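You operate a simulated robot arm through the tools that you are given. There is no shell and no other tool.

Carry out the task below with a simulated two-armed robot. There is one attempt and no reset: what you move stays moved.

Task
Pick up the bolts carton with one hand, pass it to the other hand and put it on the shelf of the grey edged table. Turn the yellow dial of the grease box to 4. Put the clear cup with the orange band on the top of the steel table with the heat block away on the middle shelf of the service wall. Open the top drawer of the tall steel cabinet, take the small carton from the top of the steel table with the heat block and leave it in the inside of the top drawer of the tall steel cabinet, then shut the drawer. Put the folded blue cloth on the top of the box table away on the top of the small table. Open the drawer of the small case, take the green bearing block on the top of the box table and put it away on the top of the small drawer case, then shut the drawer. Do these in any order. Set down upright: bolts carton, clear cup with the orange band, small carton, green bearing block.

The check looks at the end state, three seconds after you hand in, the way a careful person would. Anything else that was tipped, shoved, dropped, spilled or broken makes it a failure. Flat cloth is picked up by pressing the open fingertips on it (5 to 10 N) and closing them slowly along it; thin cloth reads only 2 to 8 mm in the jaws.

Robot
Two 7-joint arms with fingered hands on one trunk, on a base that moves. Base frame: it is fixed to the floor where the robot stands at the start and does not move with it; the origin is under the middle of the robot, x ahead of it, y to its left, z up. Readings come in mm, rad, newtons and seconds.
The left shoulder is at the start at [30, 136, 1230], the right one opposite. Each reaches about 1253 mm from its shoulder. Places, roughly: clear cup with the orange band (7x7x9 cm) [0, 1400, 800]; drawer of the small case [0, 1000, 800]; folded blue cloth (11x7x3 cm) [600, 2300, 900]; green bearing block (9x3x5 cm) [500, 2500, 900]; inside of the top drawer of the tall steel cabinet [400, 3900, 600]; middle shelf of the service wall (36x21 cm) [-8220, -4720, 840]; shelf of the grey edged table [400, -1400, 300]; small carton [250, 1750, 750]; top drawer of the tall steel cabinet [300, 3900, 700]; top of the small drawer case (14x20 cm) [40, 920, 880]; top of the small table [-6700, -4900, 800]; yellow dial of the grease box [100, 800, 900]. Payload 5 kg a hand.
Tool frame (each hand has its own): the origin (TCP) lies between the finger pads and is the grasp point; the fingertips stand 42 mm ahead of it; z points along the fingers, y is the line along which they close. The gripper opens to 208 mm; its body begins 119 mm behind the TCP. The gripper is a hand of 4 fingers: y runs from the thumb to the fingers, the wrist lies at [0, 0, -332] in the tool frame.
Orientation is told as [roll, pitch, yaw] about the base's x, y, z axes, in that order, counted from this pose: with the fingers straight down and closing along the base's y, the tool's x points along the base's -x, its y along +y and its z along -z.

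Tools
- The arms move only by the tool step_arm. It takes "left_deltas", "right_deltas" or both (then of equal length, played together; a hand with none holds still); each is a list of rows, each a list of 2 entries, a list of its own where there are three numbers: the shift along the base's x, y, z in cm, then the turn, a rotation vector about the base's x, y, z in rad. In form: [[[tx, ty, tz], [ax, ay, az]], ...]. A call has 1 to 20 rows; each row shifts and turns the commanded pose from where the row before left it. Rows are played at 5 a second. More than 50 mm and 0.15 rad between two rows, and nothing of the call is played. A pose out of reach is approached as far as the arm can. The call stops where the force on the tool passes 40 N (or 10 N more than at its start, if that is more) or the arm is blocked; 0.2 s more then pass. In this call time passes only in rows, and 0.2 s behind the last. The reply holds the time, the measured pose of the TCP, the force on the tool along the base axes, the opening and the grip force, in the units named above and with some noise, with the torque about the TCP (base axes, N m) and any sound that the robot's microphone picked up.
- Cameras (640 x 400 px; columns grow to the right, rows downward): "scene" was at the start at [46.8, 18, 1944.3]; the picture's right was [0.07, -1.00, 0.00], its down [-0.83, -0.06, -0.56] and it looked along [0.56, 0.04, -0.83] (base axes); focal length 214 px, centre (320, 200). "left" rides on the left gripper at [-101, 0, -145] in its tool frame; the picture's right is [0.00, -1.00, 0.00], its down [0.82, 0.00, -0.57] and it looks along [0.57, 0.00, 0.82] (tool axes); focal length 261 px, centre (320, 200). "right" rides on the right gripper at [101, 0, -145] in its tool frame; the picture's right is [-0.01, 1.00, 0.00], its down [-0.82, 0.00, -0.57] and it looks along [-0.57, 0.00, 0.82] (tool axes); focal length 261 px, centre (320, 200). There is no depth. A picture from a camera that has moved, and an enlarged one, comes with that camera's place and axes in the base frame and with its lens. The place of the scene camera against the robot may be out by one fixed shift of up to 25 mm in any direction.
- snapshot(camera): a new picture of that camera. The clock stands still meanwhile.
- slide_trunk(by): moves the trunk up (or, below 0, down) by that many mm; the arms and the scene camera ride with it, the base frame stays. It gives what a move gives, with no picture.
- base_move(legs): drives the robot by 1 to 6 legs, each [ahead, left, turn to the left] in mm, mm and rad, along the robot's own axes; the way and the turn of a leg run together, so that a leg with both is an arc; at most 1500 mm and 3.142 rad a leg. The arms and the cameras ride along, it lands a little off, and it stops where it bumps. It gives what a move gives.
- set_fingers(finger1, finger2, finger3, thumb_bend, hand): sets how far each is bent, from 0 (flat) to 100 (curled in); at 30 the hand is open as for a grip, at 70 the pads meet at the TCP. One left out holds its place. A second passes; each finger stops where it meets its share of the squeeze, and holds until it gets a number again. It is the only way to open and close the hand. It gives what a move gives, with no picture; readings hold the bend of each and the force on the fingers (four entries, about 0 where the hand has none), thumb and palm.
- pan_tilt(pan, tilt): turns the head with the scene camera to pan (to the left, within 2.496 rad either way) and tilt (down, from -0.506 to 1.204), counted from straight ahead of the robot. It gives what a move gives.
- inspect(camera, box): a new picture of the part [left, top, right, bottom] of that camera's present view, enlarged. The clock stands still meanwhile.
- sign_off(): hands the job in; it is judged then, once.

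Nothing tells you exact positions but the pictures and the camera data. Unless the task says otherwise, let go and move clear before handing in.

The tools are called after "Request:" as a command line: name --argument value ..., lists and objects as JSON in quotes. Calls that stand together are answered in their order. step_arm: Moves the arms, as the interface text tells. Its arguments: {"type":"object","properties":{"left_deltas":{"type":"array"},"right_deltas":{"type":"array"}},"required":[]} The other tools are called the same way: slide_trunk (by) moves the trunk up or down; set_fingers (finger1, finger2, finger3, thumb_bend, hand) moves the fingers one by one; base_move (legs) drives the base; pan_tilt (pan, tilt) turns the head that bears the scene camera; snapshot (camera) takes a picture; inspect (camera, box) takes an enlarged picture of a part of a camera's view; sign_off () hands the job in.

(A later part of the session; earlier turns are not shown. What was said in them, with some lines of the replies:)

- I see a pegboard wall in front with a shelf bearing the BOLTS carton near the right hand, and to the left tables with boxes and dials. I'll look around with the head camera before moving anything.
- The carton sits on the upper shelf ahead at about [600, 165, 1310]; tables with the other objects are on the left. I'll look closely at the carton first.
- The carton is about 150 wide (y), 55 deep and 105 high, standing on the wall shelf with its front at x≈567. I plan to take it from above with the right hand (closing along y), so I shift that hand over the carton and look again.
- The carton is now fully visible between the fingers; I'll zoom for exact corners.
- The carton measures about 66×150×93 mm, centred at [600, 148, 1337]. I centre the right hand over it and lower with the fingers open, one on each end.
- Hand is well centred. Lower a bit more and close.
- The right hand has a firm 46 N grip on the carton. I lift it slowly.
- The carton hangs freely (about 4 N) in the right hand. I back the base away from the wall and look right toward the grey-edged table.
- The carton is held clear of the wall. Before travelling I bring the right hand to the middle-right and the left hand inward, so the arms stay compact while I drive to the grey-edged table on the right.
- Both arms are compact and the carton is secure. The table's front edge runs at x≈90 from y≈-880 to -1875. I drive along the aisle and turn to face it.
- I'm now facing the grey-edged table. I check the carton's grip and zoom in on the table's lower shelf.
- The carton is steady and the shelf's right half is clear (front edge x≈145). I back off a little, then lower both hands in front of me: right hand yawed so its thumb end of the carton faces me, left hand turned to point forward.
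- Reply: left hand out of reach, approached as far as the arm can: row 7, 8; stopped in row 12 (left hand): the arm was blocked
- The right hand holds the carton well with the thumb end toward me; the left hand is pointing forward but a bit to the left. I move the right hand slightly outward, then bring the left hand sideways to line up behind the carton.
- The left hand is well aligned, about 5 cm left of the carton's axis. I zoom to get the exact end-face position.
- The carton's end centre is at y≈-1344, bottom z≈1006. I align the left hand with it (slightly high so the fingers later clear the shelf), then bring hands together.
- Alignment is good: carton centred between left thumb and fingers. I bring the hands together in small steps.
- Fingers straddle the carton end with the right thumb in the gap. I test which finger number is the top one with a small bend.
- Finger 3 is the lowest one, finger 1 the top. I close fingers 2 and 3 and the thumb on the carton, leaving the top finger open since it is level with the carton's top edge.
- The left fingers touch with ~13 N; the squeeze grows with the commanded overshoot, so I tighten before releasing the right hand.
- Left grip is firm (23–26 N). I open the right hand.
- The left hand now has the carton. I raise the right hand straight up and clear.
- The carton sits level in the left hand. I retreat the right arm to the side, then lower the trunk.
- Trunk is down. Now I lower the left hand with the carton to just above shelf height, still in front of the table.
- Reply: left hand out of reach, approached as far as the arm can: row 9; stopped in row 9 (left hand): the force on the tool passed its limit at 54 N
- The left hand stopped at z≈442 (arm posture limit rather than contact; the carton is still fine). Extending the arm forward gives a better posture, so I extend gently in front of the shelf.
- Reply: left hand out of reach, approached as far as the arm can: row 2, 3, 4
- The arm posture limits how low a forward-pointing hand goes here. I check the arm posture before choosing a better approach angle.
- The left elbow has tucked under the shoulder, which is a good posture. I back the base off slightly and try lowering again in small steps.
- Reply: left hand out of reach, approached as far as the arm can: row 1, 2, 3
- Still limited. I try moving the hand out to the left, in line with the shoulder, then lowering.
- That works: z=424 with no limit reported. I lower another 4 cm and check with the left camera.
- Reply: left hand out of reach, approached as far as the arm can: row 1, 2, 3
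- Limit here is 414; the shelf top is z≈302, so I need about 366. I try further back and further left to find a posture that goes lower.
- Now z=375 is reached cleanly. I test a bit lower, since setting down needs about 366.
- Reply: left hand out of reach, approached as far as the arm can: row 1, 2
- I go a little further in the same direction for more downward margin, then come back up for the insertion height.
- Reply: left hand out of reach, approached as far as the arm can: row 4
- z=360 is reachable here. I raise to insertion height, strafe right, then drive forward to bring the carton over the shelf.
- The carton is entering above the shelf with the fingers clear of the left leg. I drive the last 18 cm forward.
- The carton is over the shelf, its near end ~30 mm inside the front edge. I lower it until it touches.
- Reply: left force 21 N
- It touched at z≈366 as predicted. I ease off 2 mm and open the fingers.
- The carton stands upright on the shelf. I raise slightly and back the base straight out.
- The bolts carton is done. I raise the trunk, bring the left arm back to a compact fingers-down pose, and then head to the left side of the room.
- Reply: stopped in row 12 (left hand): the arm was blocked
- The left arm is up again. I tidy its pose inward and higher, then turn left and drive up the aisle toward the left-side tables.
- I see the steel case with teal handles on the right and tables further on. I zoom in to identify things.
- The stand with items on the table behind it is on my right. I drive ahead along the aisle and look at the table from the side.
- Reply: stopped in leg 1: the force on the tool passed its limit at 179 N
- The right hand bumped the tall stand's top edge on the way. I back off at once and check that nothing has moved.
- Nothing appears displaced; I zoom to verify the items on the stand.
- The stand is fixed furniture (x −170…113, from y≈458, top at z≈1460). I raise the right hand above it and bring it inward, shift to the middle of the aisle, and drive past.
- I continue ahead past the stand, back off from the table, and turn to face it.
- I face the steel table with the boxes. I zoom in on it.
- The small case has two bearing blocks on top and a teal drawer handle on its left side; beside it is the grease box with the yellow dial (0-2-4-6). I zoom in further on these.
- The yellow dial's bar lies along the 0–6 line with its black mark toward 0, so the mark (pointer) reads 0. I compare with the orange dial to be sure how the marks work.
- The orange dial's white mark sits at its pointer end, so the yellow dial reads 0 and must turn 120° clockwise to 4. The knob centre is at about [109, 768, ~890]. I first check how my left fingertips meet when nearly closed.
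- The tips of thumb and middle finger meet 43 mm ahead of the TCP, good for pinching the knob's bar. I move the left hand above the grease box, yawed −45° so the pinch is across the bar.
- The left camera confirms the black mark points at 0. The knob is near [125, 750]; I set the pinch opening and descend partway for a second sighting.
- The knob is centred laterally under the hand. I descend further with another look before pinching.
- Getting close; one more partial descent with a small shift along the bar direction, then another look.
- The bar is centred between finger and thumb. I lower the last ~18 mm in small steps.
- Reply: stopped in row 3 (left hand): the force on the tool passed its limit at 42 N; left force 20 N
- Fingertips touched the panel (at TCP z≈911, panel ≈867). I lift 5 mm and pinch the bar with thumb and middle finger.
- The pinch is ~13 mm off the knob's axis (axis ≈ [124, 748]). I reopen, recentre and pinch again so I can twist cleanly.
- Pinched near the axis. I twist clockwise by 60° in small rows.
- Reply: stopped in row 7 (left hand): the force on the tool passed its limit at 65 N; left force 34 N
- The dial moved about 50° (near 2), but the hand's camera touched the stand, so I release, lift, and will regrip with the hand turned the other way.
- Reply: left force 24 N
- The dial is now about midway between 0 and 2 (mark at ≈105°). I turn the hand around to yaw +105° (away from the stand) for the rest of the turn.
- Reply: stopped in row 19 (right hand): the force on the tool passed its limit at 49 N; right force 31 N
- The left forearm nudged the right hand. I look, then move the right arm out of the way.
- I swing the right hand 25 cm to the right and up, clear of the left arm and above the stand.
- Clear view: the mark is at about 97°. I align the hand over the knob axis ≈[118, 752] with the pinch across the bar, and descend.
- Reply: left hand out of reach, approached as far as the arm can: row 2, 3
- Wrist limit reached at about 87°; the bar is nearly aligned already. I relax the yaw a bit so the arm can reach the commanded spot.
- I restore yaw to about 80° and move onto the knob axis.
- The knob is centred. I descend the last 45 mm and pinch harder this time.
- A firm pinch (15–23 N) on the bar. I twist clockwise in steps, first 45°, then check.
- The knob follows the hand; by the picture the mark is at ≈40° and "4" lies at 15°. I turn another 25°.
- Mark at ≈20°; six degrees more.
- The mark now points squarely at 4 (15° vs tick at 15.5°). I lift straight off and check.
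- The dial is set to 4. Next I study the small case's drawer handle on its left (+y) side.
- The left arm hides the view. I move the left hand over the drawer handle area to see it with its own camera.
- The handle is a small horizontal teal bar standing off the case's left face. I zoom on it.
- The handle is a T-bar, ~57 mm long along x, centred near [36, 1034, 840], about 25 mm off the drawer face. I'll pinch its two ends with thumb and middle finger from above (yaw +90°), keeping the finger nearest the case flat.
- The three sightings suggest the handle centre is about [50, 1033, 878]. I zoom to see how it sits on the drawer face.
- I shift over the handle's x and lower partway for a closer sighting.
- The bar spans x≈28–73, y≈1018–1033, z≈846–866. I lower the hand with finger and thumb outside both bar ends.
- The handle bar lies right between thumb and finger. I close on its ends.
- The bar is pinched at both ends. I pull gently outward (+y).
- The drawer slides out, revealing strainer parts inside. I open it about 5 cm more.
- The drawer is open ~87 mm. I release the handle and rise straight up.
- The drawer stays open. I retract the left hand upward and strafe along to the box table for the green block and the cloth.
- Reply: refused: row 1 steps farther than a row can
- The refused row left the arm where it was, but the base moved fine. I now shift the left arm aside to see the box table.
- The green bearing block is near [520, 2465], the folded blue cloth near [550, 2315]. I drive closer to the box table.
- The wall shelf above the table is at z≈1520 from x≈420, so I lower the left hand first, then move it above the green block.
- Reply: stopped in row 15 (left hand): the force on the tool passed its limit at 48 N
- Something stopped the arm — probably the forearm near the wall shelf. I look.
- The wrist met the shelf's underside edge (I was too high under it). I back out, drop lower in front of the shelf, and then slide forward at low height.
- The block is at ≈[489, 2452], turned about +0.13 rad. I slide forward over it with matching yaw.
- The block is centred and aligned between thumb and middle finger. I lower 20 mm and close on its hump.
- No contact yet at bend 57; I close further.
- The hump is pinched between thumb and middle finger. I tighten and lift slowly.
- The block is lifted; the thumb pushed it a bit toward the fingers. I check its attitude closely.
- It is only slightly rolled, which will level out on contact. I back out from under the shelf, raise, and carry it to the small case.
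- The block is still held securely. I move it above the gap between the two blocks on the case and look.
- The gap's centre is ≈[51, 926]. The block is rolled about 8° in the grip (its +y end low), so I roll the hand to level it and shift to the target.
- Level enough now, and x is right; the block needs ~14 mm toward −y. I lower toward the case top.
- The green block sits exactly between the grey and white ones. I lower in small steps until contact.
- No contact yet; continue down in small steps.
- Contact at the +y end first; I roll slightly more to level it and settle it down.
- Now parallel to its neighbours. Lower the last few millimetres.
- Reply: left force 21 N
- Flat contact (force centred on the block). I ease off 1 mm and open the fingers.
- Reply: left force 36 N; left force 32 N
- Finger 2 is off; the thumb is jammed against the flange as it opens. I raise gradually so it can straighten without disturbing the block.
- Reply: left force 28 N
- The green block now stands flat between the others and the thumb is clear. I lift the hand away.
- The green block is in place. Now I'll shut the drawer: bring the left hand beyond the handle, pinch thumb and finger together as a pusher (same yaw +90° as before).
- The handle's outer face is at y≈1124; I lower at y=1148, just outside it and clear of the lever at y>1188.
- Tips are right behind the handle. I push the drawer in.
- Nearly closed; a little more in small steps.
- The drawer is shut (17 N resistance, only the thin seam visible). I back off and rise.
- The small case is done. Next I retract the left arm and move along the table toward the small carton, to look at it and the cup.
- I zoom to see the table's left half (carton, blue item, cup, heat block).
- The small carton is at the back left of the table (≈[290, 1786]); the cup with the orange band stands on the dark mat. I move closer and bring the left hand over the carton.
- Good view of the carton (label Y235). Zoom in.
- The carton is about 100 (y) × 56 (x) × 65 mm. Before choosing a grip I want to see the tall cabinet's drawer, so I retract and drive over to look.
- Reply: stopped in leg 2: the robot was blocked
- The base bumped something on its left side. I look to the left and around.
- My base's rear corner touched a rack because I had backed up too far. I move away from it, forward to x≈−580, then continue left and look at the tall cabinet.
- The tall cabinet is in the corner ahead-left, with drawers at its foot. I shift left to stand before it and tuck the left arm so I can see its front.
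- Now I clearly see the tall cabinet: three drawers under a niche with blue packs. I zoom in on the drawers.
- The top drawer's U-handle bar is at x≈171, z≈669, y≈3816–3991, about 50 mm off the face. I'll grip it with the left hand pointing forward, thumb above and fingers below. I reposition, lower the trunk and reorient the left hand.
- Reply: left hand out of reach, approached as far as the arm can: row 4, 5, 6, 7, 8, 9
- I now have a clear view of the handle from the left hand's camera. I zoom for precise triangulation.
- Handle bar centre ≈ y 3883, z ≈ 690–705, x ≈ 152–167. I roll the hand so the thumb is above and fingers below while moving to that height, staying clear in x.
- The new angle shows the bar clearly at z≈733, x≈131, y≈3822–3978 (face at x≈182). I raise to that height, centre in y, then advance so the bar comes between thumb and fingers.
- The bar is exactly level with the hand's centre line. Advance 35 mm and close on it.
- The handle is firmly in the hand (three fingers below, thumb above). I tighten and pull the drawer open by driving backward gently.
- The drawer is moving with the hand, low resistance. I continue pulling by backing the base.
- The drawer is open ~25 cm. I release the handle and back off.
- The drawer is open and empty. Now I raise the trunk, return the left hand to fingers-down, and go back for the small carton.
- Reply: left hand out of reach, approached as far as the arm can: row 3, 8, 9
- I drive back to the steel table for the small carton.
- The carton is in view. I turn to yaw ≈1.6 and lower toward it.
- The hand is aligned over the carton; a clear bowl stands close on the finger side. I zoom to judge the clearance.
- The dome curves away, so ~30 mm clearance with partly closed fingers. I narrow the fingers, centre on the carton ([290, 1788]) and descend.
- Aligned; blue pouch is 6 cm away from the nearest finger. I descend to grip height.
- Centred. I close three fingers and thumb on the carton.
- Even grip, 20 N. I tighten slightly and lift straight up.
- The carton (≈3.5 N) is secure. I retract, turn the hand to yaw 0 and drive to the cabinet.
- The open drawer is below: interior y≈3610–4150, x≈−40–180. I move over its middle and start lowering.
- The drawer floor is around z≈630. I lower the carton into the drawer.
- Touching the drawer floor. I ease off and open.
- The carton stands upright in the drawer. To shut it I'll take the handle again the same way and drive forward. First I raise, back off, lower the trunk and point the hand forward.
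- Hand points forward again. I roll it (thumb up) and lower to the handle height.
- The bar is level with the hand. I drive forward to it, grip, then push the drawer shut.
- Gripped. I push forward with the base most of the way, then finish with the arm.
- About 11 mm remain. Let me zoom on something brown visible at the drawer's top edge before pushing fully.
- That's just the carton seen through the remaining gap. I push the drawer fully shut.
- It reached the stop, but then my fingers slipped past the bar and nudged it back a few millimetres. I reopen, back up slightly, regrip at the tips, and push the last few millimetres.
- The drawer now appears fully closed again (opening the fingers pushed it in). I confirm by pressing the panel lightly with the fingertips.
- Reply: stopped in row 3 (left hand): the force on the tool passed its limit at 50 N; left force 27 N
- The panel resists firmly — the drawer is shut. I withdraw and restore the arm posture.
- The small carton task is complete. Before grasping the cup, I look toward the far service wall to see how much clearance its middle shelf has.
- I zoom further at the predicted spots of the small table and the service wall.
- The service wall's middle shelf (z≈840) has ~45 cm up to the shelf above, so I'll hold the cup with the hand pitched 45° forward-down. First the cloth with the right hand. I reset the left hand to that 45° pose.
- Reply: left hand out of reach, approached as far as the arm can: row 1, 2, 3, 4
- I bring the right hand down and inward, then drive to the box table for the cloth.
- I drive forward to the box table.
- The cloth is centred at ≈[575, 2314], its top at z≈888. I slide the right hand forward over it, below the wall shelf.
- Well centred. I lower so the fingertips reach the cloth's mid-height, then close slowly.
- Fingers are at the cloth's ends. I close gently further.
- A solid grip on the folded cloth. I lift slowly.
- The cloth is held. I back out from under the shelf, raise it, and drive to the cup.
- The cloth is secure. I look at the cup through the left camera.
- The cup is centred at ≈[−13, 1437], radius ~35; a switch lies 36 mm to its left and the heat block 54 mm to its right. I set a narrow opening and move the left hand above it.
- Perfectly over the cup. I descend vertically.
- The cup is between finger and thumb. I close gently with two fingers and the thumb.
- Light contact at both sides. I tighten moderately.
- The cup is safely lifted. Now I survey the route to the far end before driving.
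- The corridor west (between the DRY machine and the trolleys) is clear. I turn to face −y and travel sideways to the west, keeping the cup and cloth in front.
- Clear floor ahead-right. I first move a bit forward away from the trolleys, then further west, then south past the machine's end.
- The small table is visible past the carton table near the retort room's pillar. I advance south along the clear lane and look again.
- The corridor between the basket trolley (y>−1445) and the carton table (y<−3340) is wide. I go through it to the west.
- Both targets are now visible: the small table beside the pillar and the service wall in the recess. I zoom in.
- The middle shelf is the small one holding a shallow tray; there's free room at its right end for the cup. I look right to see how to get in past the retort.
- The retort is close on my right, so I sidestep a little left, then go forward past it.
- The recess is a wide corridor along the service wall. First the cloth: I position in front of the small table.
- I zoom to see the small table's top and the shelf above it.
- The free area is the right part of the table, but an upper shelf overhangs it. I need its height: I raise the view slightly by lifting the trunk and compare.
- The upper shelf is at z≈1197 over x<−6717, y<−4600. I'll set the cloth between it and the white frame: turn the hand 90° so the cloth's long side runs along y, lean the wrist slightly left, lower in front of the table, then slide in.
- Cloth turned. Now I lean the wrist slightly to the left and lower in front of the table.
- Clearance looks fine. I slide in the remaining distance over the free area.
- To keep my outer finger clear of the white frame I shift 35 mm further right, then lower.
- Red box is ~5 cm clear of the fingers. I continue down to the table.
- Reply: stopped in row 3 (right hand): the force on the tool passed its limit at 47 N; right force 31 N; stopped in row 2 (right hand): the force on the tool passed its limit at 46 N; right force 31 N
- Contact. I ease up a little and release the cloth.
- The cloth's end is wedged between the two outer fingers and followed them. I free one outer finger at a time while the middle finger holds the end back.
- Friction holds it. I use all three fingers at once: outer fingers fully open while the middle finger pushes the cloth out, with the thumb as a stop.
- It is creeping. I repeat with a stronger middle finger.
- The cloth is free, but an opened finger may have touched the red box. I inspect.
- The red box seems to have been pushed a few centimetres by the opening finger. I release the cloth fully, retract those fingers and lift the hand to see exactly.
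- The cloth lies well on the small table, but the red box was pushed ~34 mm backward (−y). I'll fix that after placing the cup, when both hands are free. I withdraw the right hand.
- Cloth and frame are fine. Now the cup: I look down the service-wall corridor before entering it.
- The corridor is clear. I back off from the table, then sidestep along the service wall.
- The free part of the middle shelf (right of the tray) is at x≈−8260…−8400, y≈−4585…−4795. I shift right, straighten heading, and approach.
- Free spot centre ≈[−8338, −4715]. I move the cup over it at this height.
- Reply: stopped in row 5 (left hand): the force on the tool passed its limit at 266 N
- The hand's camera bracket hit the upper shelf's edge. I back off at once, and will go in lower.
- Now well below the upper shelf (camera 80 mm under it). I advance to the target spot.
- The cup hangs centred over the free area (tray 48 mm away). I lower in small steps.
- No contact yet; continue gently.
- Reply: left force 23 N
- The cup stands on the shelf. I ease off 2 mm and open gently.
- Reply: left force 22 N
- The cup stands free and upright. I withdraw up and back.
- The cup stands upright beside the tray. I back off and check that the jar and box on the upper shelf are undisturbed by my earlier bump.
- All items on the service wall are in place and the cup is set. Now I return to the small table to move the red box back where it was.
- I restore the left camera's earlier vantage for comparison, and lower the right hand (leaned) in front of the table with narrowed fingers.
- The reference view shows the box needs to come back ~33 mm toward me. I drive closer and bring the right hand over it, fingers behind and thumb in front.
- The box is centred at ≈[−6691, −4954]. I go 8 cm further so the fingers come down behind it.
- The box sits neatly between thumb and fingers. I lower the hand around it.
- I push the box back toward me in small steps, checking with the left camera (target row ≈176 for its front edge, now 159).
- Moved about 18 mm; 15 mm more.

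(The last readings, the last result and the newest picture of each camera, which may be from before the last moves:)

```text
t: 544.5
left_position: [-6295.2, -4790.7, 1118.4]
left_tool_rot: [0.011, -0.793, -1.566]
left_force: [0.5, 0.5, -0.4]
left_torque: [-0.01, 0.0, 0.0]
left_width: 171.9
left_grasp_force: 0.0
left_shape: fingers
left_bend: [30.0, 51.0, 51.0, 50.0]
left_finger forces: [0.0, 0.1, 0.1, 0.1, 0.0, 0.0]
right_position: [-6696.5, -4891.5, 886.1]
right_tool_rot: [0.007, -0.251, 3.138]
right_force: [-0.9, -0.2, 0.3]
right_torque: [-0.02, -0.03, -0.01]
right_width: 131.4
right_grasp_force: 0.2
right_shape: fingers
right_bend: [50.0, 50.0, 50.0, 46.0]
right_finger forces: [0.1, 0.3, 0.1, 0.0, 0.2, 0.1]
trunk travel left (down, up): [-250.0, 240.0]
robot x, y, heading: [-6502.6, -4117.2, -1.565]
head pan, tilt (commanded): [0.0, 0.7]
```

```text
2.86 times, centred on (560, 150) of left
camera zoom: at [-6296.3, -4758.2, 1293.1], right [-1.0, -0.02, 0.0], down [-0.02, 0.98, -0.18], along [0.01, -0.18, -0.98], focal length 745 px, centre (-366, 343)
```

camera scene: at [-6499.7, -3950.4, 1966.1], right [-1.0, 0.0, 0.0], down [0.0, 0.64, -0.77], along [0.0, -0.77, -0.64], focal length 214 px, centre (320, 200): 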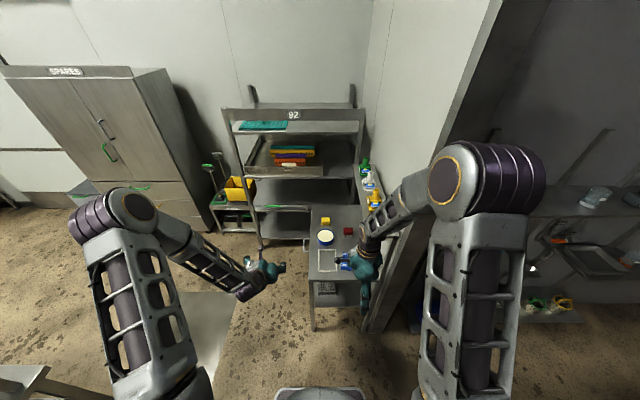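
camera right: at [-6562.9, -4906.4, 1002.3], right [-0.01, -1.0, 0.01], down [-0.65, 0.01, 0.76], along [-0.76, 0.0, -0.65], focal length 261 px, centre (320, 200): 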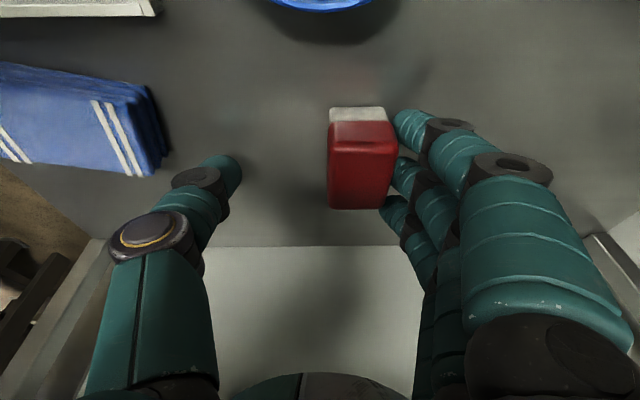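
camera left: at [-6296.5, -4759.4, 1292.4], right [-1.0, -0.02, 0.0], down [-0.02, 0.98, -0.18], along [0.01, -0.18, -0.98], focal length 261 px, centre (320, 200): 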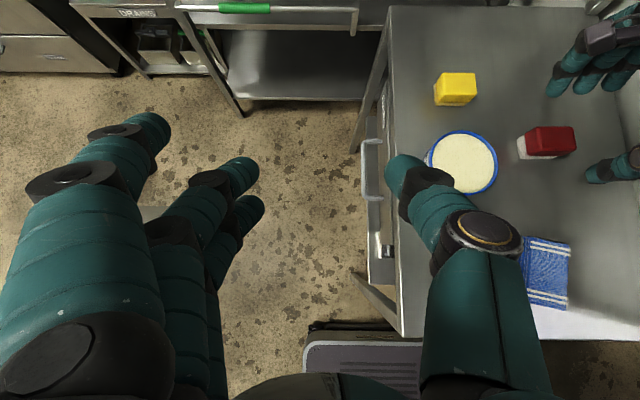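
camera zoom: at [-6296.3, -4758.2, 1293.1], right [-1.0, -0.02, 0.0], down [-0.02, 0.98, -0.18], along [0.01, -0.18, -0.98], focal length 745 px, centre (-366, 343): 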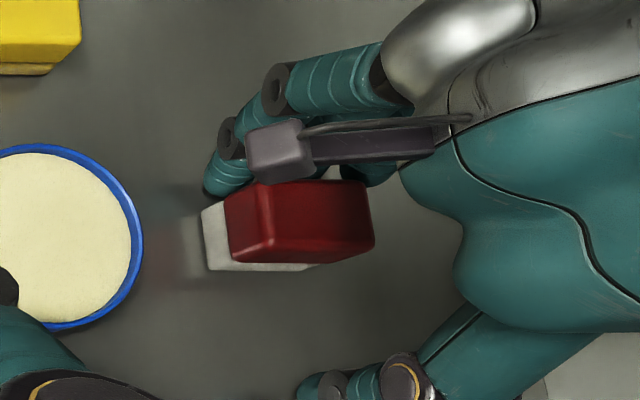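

The box is back at its original position (front edge y≈−4893). I back the fingers away and lift out.

Request:
step_arm --right_deltas '[[[0, -1.2, 0], [0, 0, 0]], [[0, -1, 0], [0, 0, 0]], [[0, 0, 2.5], [0, 0, 0]], [[0, 0, 3], [0, 0, 0]], [[0, 0, 2.5], [0, 0, 0]], [[0, 4, 0], [0, 0, 0]], [[0, 4, 0], [0, 0, 0]], [[0, 4, 0], [0, 0, 0]], [[0, 4, 0], [0, 0, 0]], [[0, 4, 0], [0, 0, 0]]]'

Request:
base_move --legs '[[-210, 0, 0]]'

Request:
inspect --camera "left" --box '[380, 0, 640, 220]'

Request:
snapshot --camera "left"

```text
t: 546.7
left_position: [-6295.3, -4788.3, 1118.4]
left_tool_rot: [0.01, -0.793, -1.565]
left_force: [0.4, 0.1, 0.3]
left_torque: [-0.07, 0.02, -0.04]
left_width: 172.0
left_grasp_force: 0.1
left_shape: fingers
left_bend: [30.0, 51.0, 51.0, 50.0]
left_finger forces: [0.1, 0.1, 0.0, 0.0, 0.0, 0.0]
right_position: [-6698.2, -4712.7, 967.4]
right_tool_rot: [0.008, -0.252, 3.137]
right_force: [-0.6, 1.2, 0.2]
right_torque: [-0.02, 0.04, 0.0]
right_width: 131.2
right_grasp_force: 0.1
right_shape: fingers
right_bend: [50.0, 50.0, 50.0, 46.0]
right_finger forces: [0.0, 0.1, 0.0, 0.0, 0.0, 0.0]
trunk travel left (down, up): [-250.0, 240.0]
robot x, y, heading: [-6501.7, -4117.6, -1.568]
head pan, tilt (commanded): [0.0, 0.7]
```

```text
t: 548.4
left_position: [-6297.7, -4580.1, 1121.5]
left_tool_rot: [0.01, -0.791, -1.566]
left_force: [0.5, 1.4, 0.5]
left_torque: [-0.05, 0.01, -0.05]
left_width: 171.8
left_grasp_force: 0.2
left_shape: fingers
left_bend: [30.0, 51.0, 51.0, 50.0]
left_finger forces: [0.0, 0.0, 0.0, 0.1, 0.0, 0.0]
right_position: [-6699.6, -4501.6, 966.5]
right_tool_rot: [0.009, -0.251, 3.137]
right_force: [0.1, 0.5, 1.1]
right_torque: [-0.08, -0.04, 0.05]
right_width: 131.4
right_grasp_force: 0.1
right_shape: fingers
right_bend: [50.0, 50.0, 50.0, 46.0]
right_finger forces: [0.1, 0.0, 0.0, 0.0, 0.0, 0.0]
trunk travel left (down, up): [-250.0, 240.0]
robot x, y, heading: [-6505.4, -3905.9, -1.566]
head pan, tilt (commanded): [0.0, 0.7]
```

```text
1.82 times, centred on (510, 110) of left
camera zoom: at [-6297.2, -4547.7, 1293.7], right [-1.0, -0.02, 0.0], down [-0.02, 0.98, -0.18], along [0.01, -0.18, -0.98], focal length 474 px, centre (-26, 364)
```

zoom: 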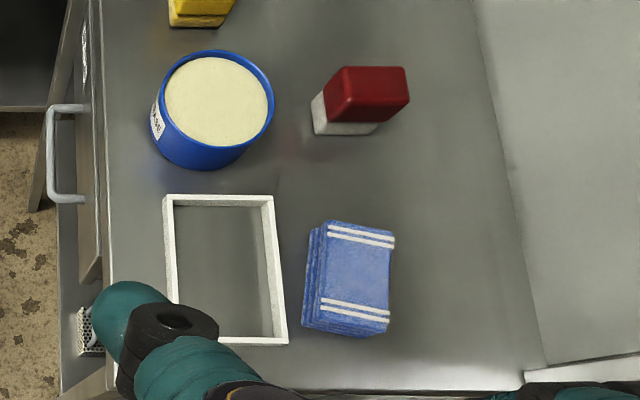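

```text
taken
camera left: at [-6297.2, -4547.7, 1293.7], right [-1.0, -0.02, 0.0], down [-0.02, 0.98, -0.18], along [0.01, -0.18, -0.98], focal length 261 px, centre (320, 200)
```

left: 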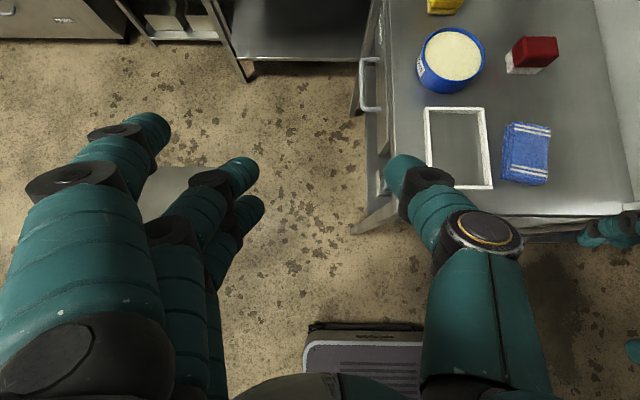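

The red box is back within a few millimetres, the cloth, frame and roll are in place. I move the hands clear of everything before handing in.

Request:
base_move --legs '[[-350, 0, 0]]'

Request:
snapshot --camera "scene"

Request:
inspect --camera "scene" --box '[280, 120, 420, 240]'

```text
t: 550.6
left_position: [-6298.0, -4229.5, 1120.5]
left_tool_rot: [0.012, -0.794, -1.568]
left_force: [1.0, 0.7, 1.0]
left_torque: [-0.03, 0.0, 0.01]
left_width: 171.7
left_grasp_force: 0.0
left_shape: fingers
left_bend: [30.0, 51.0, 51.0, 50.0]
left_finger forces: [0.0, 0.0, 0.0, 0.0, 0.1, 0.1]
right_position: [-6701.5, -4153.1, 966.8]
right_tool_rot: [0.007, -0.252, 3.134]
right_force: [0.3, 0.8, 1.0]
right_torque: [-0.08, 0.02, 0.05]
right_width: 131.2
right_grasp_force: 0.0
right_shape: fingers
right_bend: [50.0, 50.0, 50.0, 46.0]
right_finger forces: [0.1, 0.1, 0.0, 0.0, 0.0, 0.1]
trunk travel left (down, up): [-250.0, 240.0]
robot x, y, heading: [-6507.8, -3555.4, -1.565]
head pan, tilt (commanded): [0.0, 0.7]
```

```text
taken
camera scene: at [-6500.7, -3597.3, 1966.1], right [-1.0, 0.0, 0.0], down [0.0, 0.64, -0.77], along [0.0, -0.77, -0.64], focal length 214 px, centre (320, 200)
```

scene: 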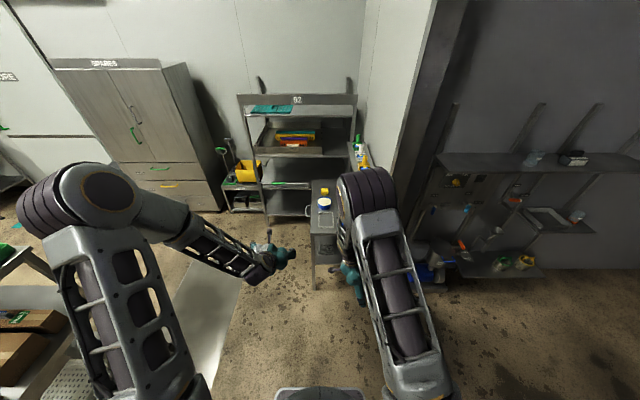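

```text
3.33 times, centred on (350, 180) of scene
camera zoom: at [-6500.7, -3597.3, 1966.1], right [-1.0, 0.0, 0.0], down [0.0, 0.64, -0.77], along [0.0, -0.77, -0.64], focal length 715 px, centre (220, 267)
```

zoom: 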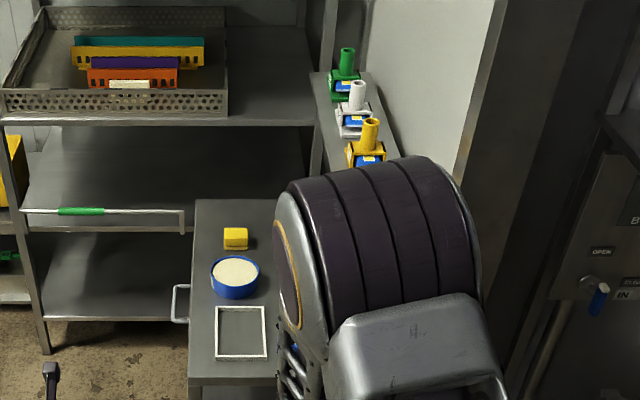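

All tasks are done, and both hands are empty and clear of everything. I'm handing in.

Request:
sign_off

```text
The job is handed in.
```

All six jobs are done and I have handed in. Both hands are empty and clear.

- **Bolts carton:** picked up with the right hand, passed to the left in mid-air, and set upright on the grey edged table's shelf.
- **Yellow dial:** turned from 0 to 4. I checked the pointer mark against the 4 tick after letting go.
- **Clear cup:** upright on the middle shelf of the service wall, beside the tray.
- **Small carton:** upright inside the top drawer of the tall cabinet, with the drawer pushed fully shut.
- **Blue cloth:** lying on the small table, between the white frame and the right edge.
- **Green bearing block:** upright on the small drawer case, between the grey and white blocks, with that drawer shut.

These things went wrong along the way and could matter to the check:

- **Red box on the small table:** a finger pushed it about 33 mm while I was freeing the cloth. I pushed it back to within roughly 8 mm of where it started.
- **Bumps:** I hit the tall stand beside the steel table twice, and the wall shelf over the box table, a tray rack and the upper service-wall shelf once each. The hardest knocks were about 180 N on the stand and 270 N on the service-wall shelf. The items I could see on the stand and both shelves still looked in place afterwards. I did not check the tray rack or its trays closely.
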